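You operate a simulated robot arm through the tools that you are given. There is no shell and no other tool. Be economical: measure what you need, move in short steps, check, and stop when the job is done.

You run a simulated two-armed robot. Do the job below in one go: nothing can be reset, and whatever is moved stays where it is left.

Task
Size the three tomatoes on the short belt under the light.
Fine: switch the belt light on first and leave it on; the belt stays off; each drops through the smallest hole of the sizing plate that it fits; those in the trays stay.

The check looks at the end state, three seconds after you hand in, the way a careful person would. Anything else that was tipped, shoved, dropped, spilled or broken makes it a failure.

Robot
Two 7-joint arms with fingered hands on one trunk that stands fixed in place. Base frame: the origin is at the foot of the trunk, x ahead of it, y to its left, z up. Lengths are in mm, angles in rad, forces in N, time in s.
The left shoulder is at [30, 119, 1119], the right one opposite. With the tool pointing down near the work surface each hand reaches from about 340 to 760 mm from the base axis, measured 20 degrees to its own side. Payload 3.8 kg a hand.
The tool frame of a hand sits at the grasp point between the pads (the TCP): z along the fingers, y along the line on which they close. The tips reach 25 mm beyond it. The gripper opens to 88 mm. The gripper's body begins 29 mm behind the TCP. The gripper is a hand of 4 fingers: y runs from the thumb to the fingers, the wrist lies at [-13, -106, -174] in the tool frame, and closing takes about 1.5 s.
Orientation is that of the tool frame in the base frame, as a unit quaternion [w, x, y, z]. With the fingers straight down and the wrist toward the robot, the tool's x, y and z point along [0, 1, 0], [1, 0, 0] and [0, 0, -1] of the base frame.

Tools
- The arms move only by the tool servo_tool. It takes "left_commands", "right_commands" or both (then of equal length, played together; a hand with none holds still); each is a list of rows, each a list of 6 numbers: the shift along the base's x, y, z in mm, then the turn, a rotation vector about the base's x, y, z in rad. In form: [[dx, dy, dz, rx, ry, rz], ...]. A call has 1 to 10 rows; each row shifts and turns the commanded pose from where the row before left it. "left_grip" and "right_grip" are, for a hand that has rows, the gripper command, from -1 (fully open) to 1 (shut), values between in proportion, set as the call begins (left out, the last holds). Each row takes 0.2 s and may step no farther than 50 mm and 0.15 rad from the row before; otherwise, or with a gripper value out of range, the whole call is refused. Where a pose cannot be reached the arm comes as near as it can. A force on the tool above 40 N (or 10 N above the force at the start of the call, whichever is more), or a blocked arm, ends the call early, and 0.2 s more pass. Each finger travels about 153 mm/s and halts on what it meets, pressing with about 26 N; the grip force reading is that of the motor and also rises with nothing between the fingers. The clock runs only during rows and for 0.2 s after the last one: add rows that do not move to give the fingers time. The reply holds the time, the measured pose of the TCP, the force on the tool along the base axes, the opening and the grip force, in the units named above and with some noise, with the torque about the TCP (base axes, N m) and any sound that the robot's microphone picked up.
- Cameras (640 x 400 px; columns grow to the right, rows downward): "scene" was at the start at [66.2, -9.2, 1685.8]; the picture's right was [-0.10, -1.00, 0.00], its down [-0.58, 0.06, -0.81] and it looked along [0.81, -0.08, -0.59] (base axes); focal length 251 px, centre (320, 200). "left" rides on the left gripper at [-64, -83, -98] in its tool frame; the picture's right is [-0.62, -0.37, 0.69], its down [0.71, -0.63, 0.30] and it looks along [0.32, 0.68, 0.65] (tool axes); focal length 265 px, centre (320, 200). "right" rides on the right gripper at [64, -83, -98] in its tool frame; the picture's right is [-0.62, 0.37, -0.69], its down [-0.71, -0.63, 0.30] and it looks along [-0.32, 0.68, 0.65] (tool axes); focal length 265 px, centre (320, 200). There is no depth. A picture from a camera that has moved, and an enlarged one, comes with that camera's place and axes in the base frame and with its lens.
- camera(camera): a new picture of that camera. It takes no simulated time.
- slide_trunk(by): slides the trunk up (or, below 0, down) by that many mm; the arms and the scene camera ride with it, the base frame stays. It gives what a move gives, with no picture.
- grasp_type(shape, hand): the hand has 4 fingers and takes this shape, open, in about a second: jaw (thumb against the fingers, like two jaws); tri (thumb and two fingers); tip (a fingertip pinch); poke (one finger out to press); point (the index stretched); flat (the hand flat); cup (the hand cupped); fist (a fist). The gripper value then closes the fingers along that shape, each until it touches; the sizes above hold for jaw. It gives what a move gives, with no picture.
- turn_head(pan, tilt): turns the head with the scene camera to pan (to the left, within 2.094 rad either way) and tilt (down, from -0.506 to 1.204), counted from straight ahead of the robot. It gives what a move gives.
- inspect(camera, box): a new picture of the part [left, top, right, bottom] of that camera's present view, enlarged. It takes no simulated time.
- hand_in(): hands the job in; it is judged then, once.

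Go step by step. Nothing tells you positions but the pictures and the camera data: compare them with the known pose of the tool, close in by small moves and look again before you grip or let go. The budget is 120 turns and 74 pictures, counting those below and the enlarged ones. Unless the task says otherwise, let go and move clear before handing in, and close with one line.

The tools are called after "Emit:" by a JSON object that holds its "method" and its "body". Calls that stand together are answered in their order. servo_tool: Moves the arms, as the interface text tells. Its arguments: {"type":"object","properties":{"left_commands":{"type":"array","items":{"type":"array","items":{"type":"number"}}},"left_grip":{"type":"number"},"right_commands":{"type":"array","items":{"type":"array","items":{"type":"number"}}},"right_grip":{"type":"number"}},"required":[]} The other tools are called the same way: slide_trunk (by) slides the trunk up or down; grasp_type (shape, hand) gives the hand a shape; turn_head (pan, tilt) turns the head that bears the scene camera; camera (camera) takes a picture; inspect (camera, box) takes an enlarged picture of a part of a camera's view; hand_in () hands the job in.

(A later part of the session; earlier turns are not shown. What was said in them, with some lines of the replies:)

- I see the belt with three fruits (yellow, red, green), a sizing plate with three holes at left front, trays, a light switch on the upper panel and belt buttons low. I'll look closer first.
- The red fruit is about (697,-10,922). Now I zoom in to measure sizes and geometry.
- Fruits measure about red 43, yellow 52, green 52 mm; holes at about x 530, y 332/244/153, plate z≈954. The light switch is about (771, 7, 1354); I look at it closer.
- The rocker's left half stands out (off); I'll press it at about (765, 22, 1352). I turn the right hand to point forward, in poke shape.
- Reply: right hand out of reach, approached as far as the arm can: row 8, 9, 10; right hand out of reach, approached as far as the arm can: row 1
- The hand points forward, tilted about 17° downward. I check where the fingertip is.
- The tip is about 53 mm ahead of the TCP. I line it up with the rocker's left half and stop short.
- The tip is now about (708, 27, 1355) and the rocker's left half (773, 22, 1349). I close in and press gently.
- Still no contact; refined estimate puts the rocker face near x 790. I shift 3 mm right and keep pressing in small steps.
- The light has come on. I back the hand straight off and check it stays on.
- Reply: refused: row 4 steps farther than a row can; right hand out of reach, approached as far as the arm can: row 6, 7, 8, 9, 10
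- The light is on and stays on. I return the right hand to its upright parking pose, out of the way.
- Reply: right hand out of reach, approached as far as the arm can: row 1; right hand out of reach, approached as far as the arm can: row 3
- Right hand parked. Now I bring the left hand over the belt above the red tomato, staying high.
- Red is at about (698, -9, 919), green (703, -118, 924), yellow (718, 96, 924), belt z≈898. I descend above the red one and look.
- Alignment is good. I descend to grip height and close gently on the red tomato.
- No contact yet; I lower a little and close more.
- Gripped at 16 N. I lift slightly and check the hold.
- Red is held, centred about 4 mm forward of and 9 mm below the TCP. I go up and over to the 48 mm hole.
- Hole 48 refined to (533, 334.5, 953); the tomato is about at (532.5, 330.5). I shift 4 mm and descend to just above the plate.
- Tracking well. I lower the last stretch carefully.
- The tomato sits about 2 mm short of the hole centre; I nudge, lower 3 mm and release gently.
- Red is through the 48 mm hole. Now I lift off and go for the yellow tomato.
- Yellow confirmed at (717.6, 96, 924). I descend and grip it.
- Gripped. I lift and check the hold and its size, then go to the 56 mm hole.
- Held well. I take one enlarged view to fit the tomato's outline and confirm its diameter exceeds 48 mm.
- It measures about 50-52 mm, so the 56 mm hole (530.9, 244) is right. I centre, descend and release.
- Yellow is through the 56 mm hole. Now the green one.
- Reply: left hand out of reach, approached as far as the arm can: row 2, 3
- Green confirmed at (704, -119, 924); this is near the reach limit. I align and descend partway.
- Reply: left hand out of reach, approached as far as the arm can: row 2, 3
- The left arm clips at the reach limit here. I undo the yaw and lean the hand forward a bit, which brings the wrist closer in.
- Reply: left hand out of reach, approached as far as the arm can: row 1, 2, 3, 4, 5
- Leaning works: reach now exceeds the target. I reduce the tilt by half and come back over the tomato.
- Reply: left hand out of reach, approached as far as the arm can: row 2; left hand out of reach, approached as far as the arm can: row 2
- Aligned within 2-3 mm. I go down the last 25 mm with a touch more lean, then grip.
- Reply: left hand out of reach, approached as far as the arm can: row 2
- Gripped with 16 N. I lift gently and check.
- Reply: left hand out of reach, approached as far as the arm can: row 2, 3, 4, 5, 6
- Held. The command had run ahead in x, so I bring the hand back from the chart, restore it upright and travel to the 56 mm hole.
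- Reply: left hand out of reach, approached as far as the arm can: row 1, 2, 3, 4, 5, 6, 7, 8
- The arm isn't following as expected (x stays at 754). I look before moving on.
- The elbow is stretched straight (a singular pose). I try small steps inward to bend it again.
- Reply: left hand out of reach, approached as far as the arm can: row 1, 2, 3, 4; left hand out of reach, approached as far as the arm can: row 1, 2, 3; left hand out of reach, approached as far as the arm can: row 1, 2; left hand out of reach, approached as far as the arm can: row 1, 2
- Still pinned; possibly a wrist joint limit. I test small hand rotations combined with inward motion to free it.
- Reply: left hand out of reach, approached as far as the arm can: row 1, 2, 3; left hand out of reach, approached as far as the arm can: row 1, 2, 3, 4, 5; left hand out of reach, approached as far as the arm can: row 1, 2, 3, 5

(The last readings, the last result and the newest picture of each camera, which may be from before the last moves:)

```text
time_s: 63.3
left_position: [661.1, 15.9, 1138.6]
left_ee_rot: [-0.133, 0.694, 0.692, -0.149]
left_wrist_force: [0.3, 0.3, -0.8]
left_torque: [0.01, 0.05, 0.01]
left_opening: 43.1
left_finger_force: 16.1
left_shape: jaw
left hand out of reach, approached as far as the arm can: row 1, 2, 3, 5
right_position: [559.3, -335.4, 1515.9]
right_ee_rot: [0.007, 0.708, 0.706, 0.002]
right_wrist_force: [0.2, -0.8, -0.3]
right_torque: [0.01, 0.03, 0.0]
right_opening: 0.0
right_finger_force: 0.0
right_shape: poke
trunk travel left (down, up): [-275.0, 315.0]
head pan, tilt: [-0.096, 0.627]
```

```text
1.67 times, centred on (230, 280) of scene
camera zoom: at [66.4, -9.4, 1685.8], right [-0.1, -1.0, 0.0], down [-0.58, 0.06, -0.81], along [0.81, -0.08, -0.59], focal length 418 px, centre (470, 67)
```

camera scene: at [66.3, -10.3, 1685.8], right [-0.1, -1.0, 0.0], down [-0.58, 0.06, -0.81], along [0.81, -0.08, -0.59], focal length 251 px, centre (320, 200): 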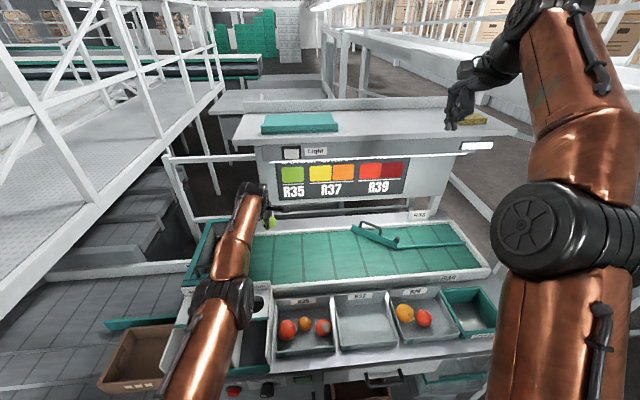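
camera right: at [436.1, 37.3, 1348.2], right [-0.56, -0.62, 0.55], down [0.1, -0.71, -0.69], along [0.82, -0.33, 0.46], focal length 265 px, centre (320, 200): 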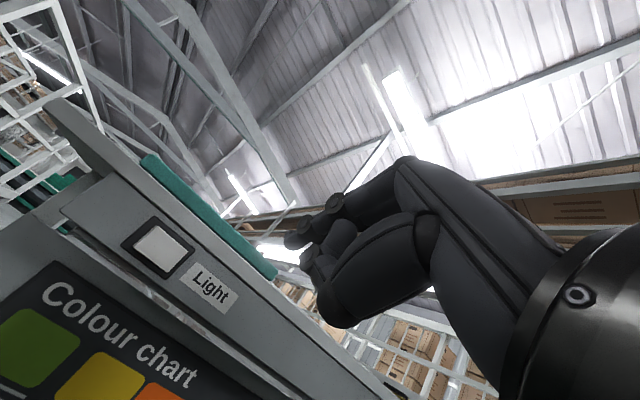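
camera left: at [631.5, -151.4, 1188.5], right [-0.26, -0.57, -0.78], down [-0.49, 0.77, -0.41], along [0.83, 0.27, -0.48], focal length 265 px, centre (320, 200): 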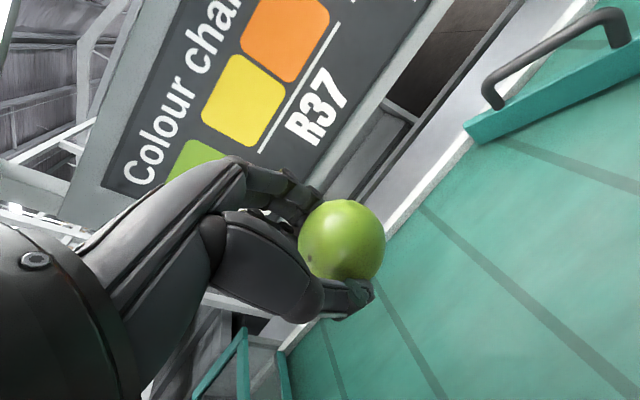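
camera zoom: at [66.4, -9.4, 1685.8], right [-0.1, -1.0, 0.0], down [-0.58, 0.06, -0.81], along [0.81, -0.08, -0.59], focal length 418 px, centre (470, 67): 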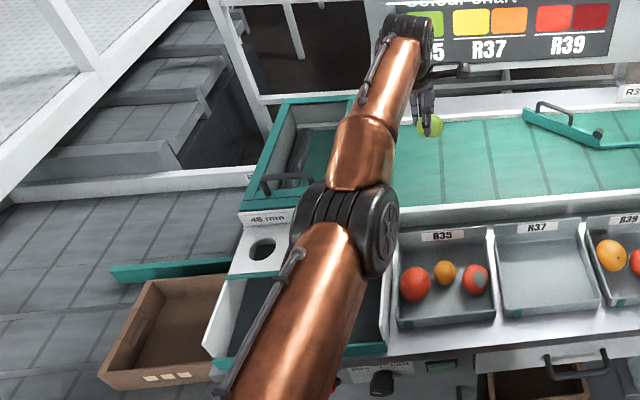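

I think the left elbow is fully straight. I command the exact motion that an inward elbow bend would produce.

Emit:
{"method": "servo_tool", "body": {"left_commands": [[-6, -33, 0, 0, 0, -0.1], [-10, -33, 0, 0, 0, -0.1], [-15, -32, 0, 0, 0, -0.1], [-20, 0, 0, 0, 0, 0], [-20, 0, 0, 0, 0, 0]]}}

```text
time_s: 64.5
left_position: [589.0, -83.5, 1141.8]
left_ee_rot: [-0.152, 0.791, 0.579, -0.127]
left_wrist_force: [-0.1, 0.2, -0.4]
left_torque: [0.02, -0.03, -0.02]
left_opening: 42.8
left_finger_force: 16.1
left_shape: jaw
right_position: [559.5, -336.6, 1515.0]
right_ee_rot: [0.007, 0.709, 0.705, 0.003]
right_wrist_force: [0.0, 0.2, 0.3]
right_torque: [0.01, -0.03, -0.02]
right_opening: 0.0
right_finger_force: 0.1
right_shape: poke
trunk travel left (down, up): [-275.0, 315.0]
head pan, tilt: [-0.096, 0.627]
```

Freed. I straighten the hand while moving in, then head for the 56 mm hole.

Emit:
{"method": "servo_tool", "body": {"left_commands": [[-6, 20, 0, -0.007, -0.08, 0.061], [-6, 20, 0, -0.007, -0.08, 0.061], [-6, 20, 0, -0.007, -0.08, 0.061], [-6, 20, 0, -0.007, -0.08, 0.061], [-6, 20, 0, -0.008, -0.079, 0.059], [-5, 40, 0, 0, 0, 0], [-5, 40, 0, 0, 0, 0], [-5, 40, 0, 0, 0, 0], [-5, 40, 0, 0, 0, 0], [-5, 40, 0, 0, 0, 0]]}}

Emit:
{"method": "servo_tool", "body": {"left_commands": [[-2, 27, -10, 0, 0, 0], [0, 0, -45, 0, 0, 0], [0, 0, -40, 0, 0, 0], [0, 0, 0, 0, 0, 0]]}}

Emit:
{"method": "camera", "body": {"camera": "left"}}

```text
time_s: 66.7
left_position: [534.9, 218.1, 1138.5]
left_ee_rot: [0.0, 0.707, 0.708, 0.0]
left_wrist_force: [-0.3, 0.7, 0.4]
left_torque: [-0.02, 0.02, -0.01]
left_opening: 42.6
left_finger_force: 15.5
left_shape: jaw
right_position: [560.0, -334.2, 1515.3]
right_ee_rot: [0.007, 0.708, 0.706, 0.002]
right_wrist_force: [0.1, 0.7, 0.2]
right_torque: [-0.04, 0.01, 0.0]
right_opening: 0.3
right_finger_force: 0.1
right_shape: poke
trunk travel left (down, up): [-275.0, 315.0]
head pan, tilt: [-0.096, 0.627]
```

```text
time_s: 67.7
left_position: [533.5, 244.9, 1045.1]
left_ee_rot: [0.0, 0.707, 0.708, -0.001]
left_wrist_force: [-0.1, 0.3, -0.4]
left_torque: [-0.01, -0.01, 0.02]
left_opening: 42.8
left_finger_force: 16.6
left_shape: jaw
right_position: [560.1, -334.7, 1516.5]
right_ee_rot: [0.007, 0.708, 0.706, 0.002]
right_wrist_force: [-0.6, 0.6, 0.1]
right_torque: [-0.01, 0.01, -0.02]
right_opening: 0.2
right_finger_force: 0.0
right_shape: poke
trunk travel left (down, up): [-275.0, 315.0]
head pan, tilt: [-0.096, 0.627]
```

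```text
12 pictures are left
camera left: at [450.1, 182.6, 1144.4], right [-0.37, -0.62, -0.69], down [-0.63, 0.71, -0.3], along [0.68, 0.33, -0.65], focal length 265 px, centre (320, 200)
```

left: 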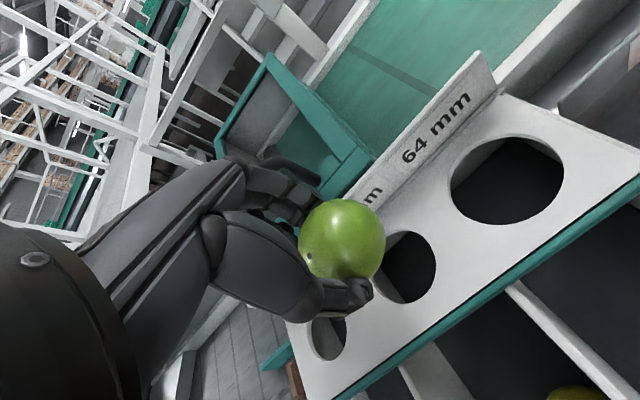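

Green is held like the yellow was and looks the same size. Its centre is about 5 mm short in y; I correct and descend over the 56 mm hole.

Emit:
{"method": "servo_tool", "body": {"left_commands": [[0, 5, -20, 0, 0, 0], [0, 0, -20, 0, 0, 0], [0, 0, -12, 0, 0, 0], [0, 0, -5, 0, 0, 0], [0, 0, 0, 0, 0, 0]]}}

Emit:
{"method": "inspect", "body": {"camera": "left", "box": [240, 140, 460, 330]}}

```text
time_s: 68.9
left_position: [535.1, 249.2, 987.9]
left_ee_rot: [0.0, 0.707, 0.708, 0.0]
left_wrist_force: [-0.4, -0.9, -0.1]
left_torque: [0.01, 0.0, 0.01]
left_opening: 42.4
left_finger_force: 16.2
left_shape: jaw
right_position: [559.8, -336.0, 1515.5]
right_ee_rot: [0.007, 0.709, 0.705, 0.003]
right_wrist_force: [0.7, -0.3, -0.2]
right_torque: [-0.01, 0.0, 0.02]
right_opening: 0.1
right_finger_force: 0.1
right_shape: poke
trunk travel left (down, up): [-275.0, 315.0]
head pan, tilt: [-0.096, 0.627]
```

```text
2.11 times, centred on (350, 235) of left
camera zoom: at [451.3, 186.5, 1086.6], right [-0.37, -0.62, -0.69], down [-0.63, 0.71, -0.3], along [0.68, 0.33, -0.65], focal length 559 px, centre (257, 126)
```

zoom: 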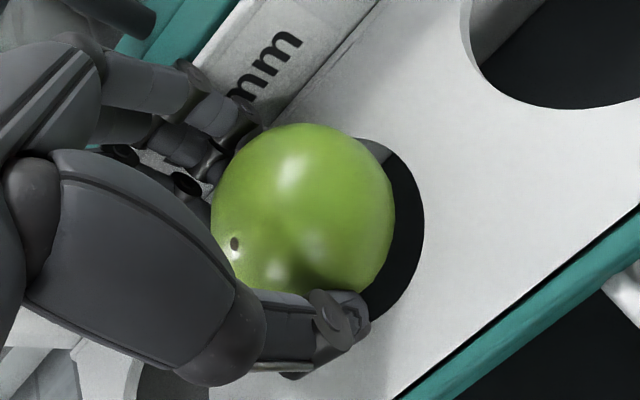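

Nearly the same alignment as yellow had. Same small nudge, then release.

Emit:
{"method": "servo_tool", "body": {"left_commands": [[1, 1, -3, 0, 0, 0], [0, 0, -1, 0, 0, 0], [0, 0, 0, 0, 0, 0]]}}

Emit:
{"method": "servo_tool", "body": {"left_commands": [[0, 0, 0, 0, 0, 0], [0, 0, 0, 0, 0, 0], [0, 0, 0, 0, 0, 0], [0, 0, 0, 0, 0, 0]], "left_grip": -0.32}}

Emit:
{"method": "inspect", "body": {"camera": "scene", "box": [160, 270, 280, 390]}}

```text
time_s: 69.7
left_position: [535.6, 250.2, 983.9]
left_ee_rot: [-0.001, 0.707, 0.708, -0.001]
left_wrist_force: [-0.4, -0.5, -0.4]
left_torque: [0.01, 0.04, 0.01]
left_opening: 42.7
left_finger_force: 16.0
left_shape: jaw
right_position: [559.4, -335.9, 1516.4]
right_ee_rot: [0.007, 0.708, 0.706, 0.003]
right_wrist_force: [1.0, 0.1, -0.7]
right_torque: [0.02, 0.0, -0.02]
right_opening: 0.2
right_finger_force: 0.0
right_shape: poke
trunk travel left (down, up): [-275.0, 315.0]
head pan, tilt: [-0.096, 0.627]
```

```text
time_s: 70.7
left_position: [533.4, 250.9, 983.7]
left_ee_rot: [0.0, 0.707, 0.707, -0.001]
left_wrist_force: [-7.2, 0.7, -0.9]
left_torque: [0.0, 0.0, 0.08]
left_opening: 55.7
left_finger_force: 0.1
left_shape: jaw
right_position: [560.1, -336.3, 1515.9]
right_ee_rot: [0.006, 0.708, 0.706, 0.003]
right_wrist_force: [-0.7, -0.1, -0.1]
right_torque: [0.02, 0.03, -0.01]
right_opening: 0.2
right_finger_force: 0.0
right_shape: poke
trunk travel left (down, up): [-275.0, 315.0]
head pan, tilt: [-0.096, 0.627]
```

```text
3.33 times, centred on (220, 330) of scene
camera zoom: at [65.1, -9.2, 1685.9], right [-0.1, -1.0, 0.0], down [-0.58, 0.06, -0.81], along [0.81, -0.08, -0.59], focal length 837 px, centre (653, -233)
```

zoom: 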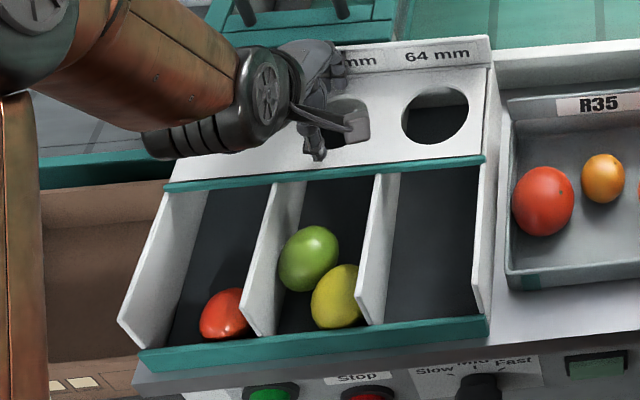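

Green dropped through the 56 mm hole too. The fingers lightly lean on the label strip, so I back off, narrow them, lift clear and check everything.

Emit:
{"method": "servo_tool", "body": {"left_commands": [[-3, 0, 0, 0, 0, 0], [0, 0, 0, 0, 0, 0], [0, 0, 20, 0, 0, 0], [0, 0, 45, 0, 0, 0], [0, 0, 45, 0, 0, 0], [0, 5, 45, 0, 0, 0], [0, 5, 45, 0, 0, 0], [0, 10, 45, 0, 0, 0], [0, 10, 45, 0, 0, 0], [0, 0, 45, 0, 0, 0]], "left_grip": -0.1}}

Emit:
{"method": "camera", "body": {"camera": "scene"}}

Emit:
{"method": "inspect", "body": {"camera": "scene", "box": [160, 215, 340, 400]}}

```text
time_s: 72.9
left_position: [531.2, 282.9, 1319.4]
left_ee_rot: [-0.001, 0.707, 0.707, -0.001]
left_wrist_force: [0.3, -0.4, 0.1]
left_torque: [-0.01, 0.01, -0.02]
left_opening: 48.5
left_finger_force: 0.0
left_shape: jaw
right_position: [559.3, -335.6, 1516.0]
right_ee_rot: [0.007, 0.708, 0.706, 0.003]
right_wrist_force: [0.0, 0.1, -0.3]
right_torque: [0.01, 0.0, 0.01]
right_opening: 0.2
right_finger_force: 0.2
right_shape: poke
trunk travel left (down, up): [-275.0, 315.0]
head pan, tilt: [-0.096, 0.627]
```

```text
9 pictures are left
camera scene: at [65.5, -9.7, 1685.8], right [-0.1, -1.0, 0.0], down [-0.58, 0.06, -0.81], along [0.81, -0.08, -0.59], focal length 251 px, centre (320, 200)
```

scene: 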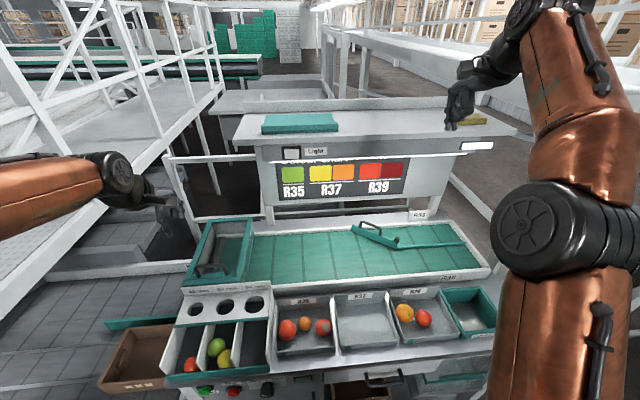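

```text
2.16 times, centred on (250, 308) of scene
camera zoom: at [65.5, -9.7, 1685.8], right [-0.1, -1.0, 0.0], down [-0.58, 0.06, -0.81], along [0.81, -0.08, -0.59], focal length 543 px, centre (471, -32)
```

zoom: 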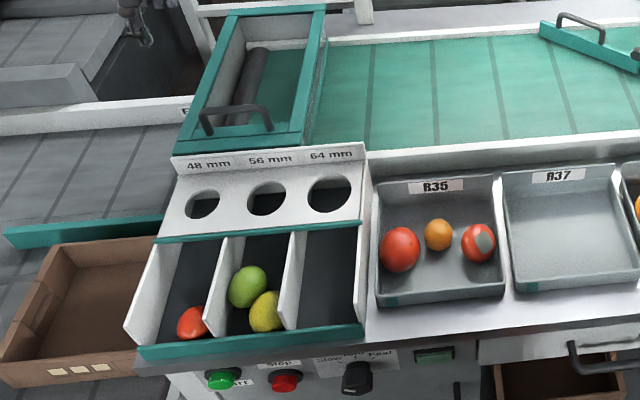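

Everything is in place: light on, belt off, tomatoes in their chutes, trays untouched, hands clear. I hand in.

Emit:
{"method": "hand_in", "body": {}}

```text
The job is handed in.
```

The three tomatoes are sized and the job is handed in: red went through the 48 mm hole, yellow and green through the 56 mm hole. The belt light is on, the belt stayed off, and the tomatoes in the trays weren't touched.
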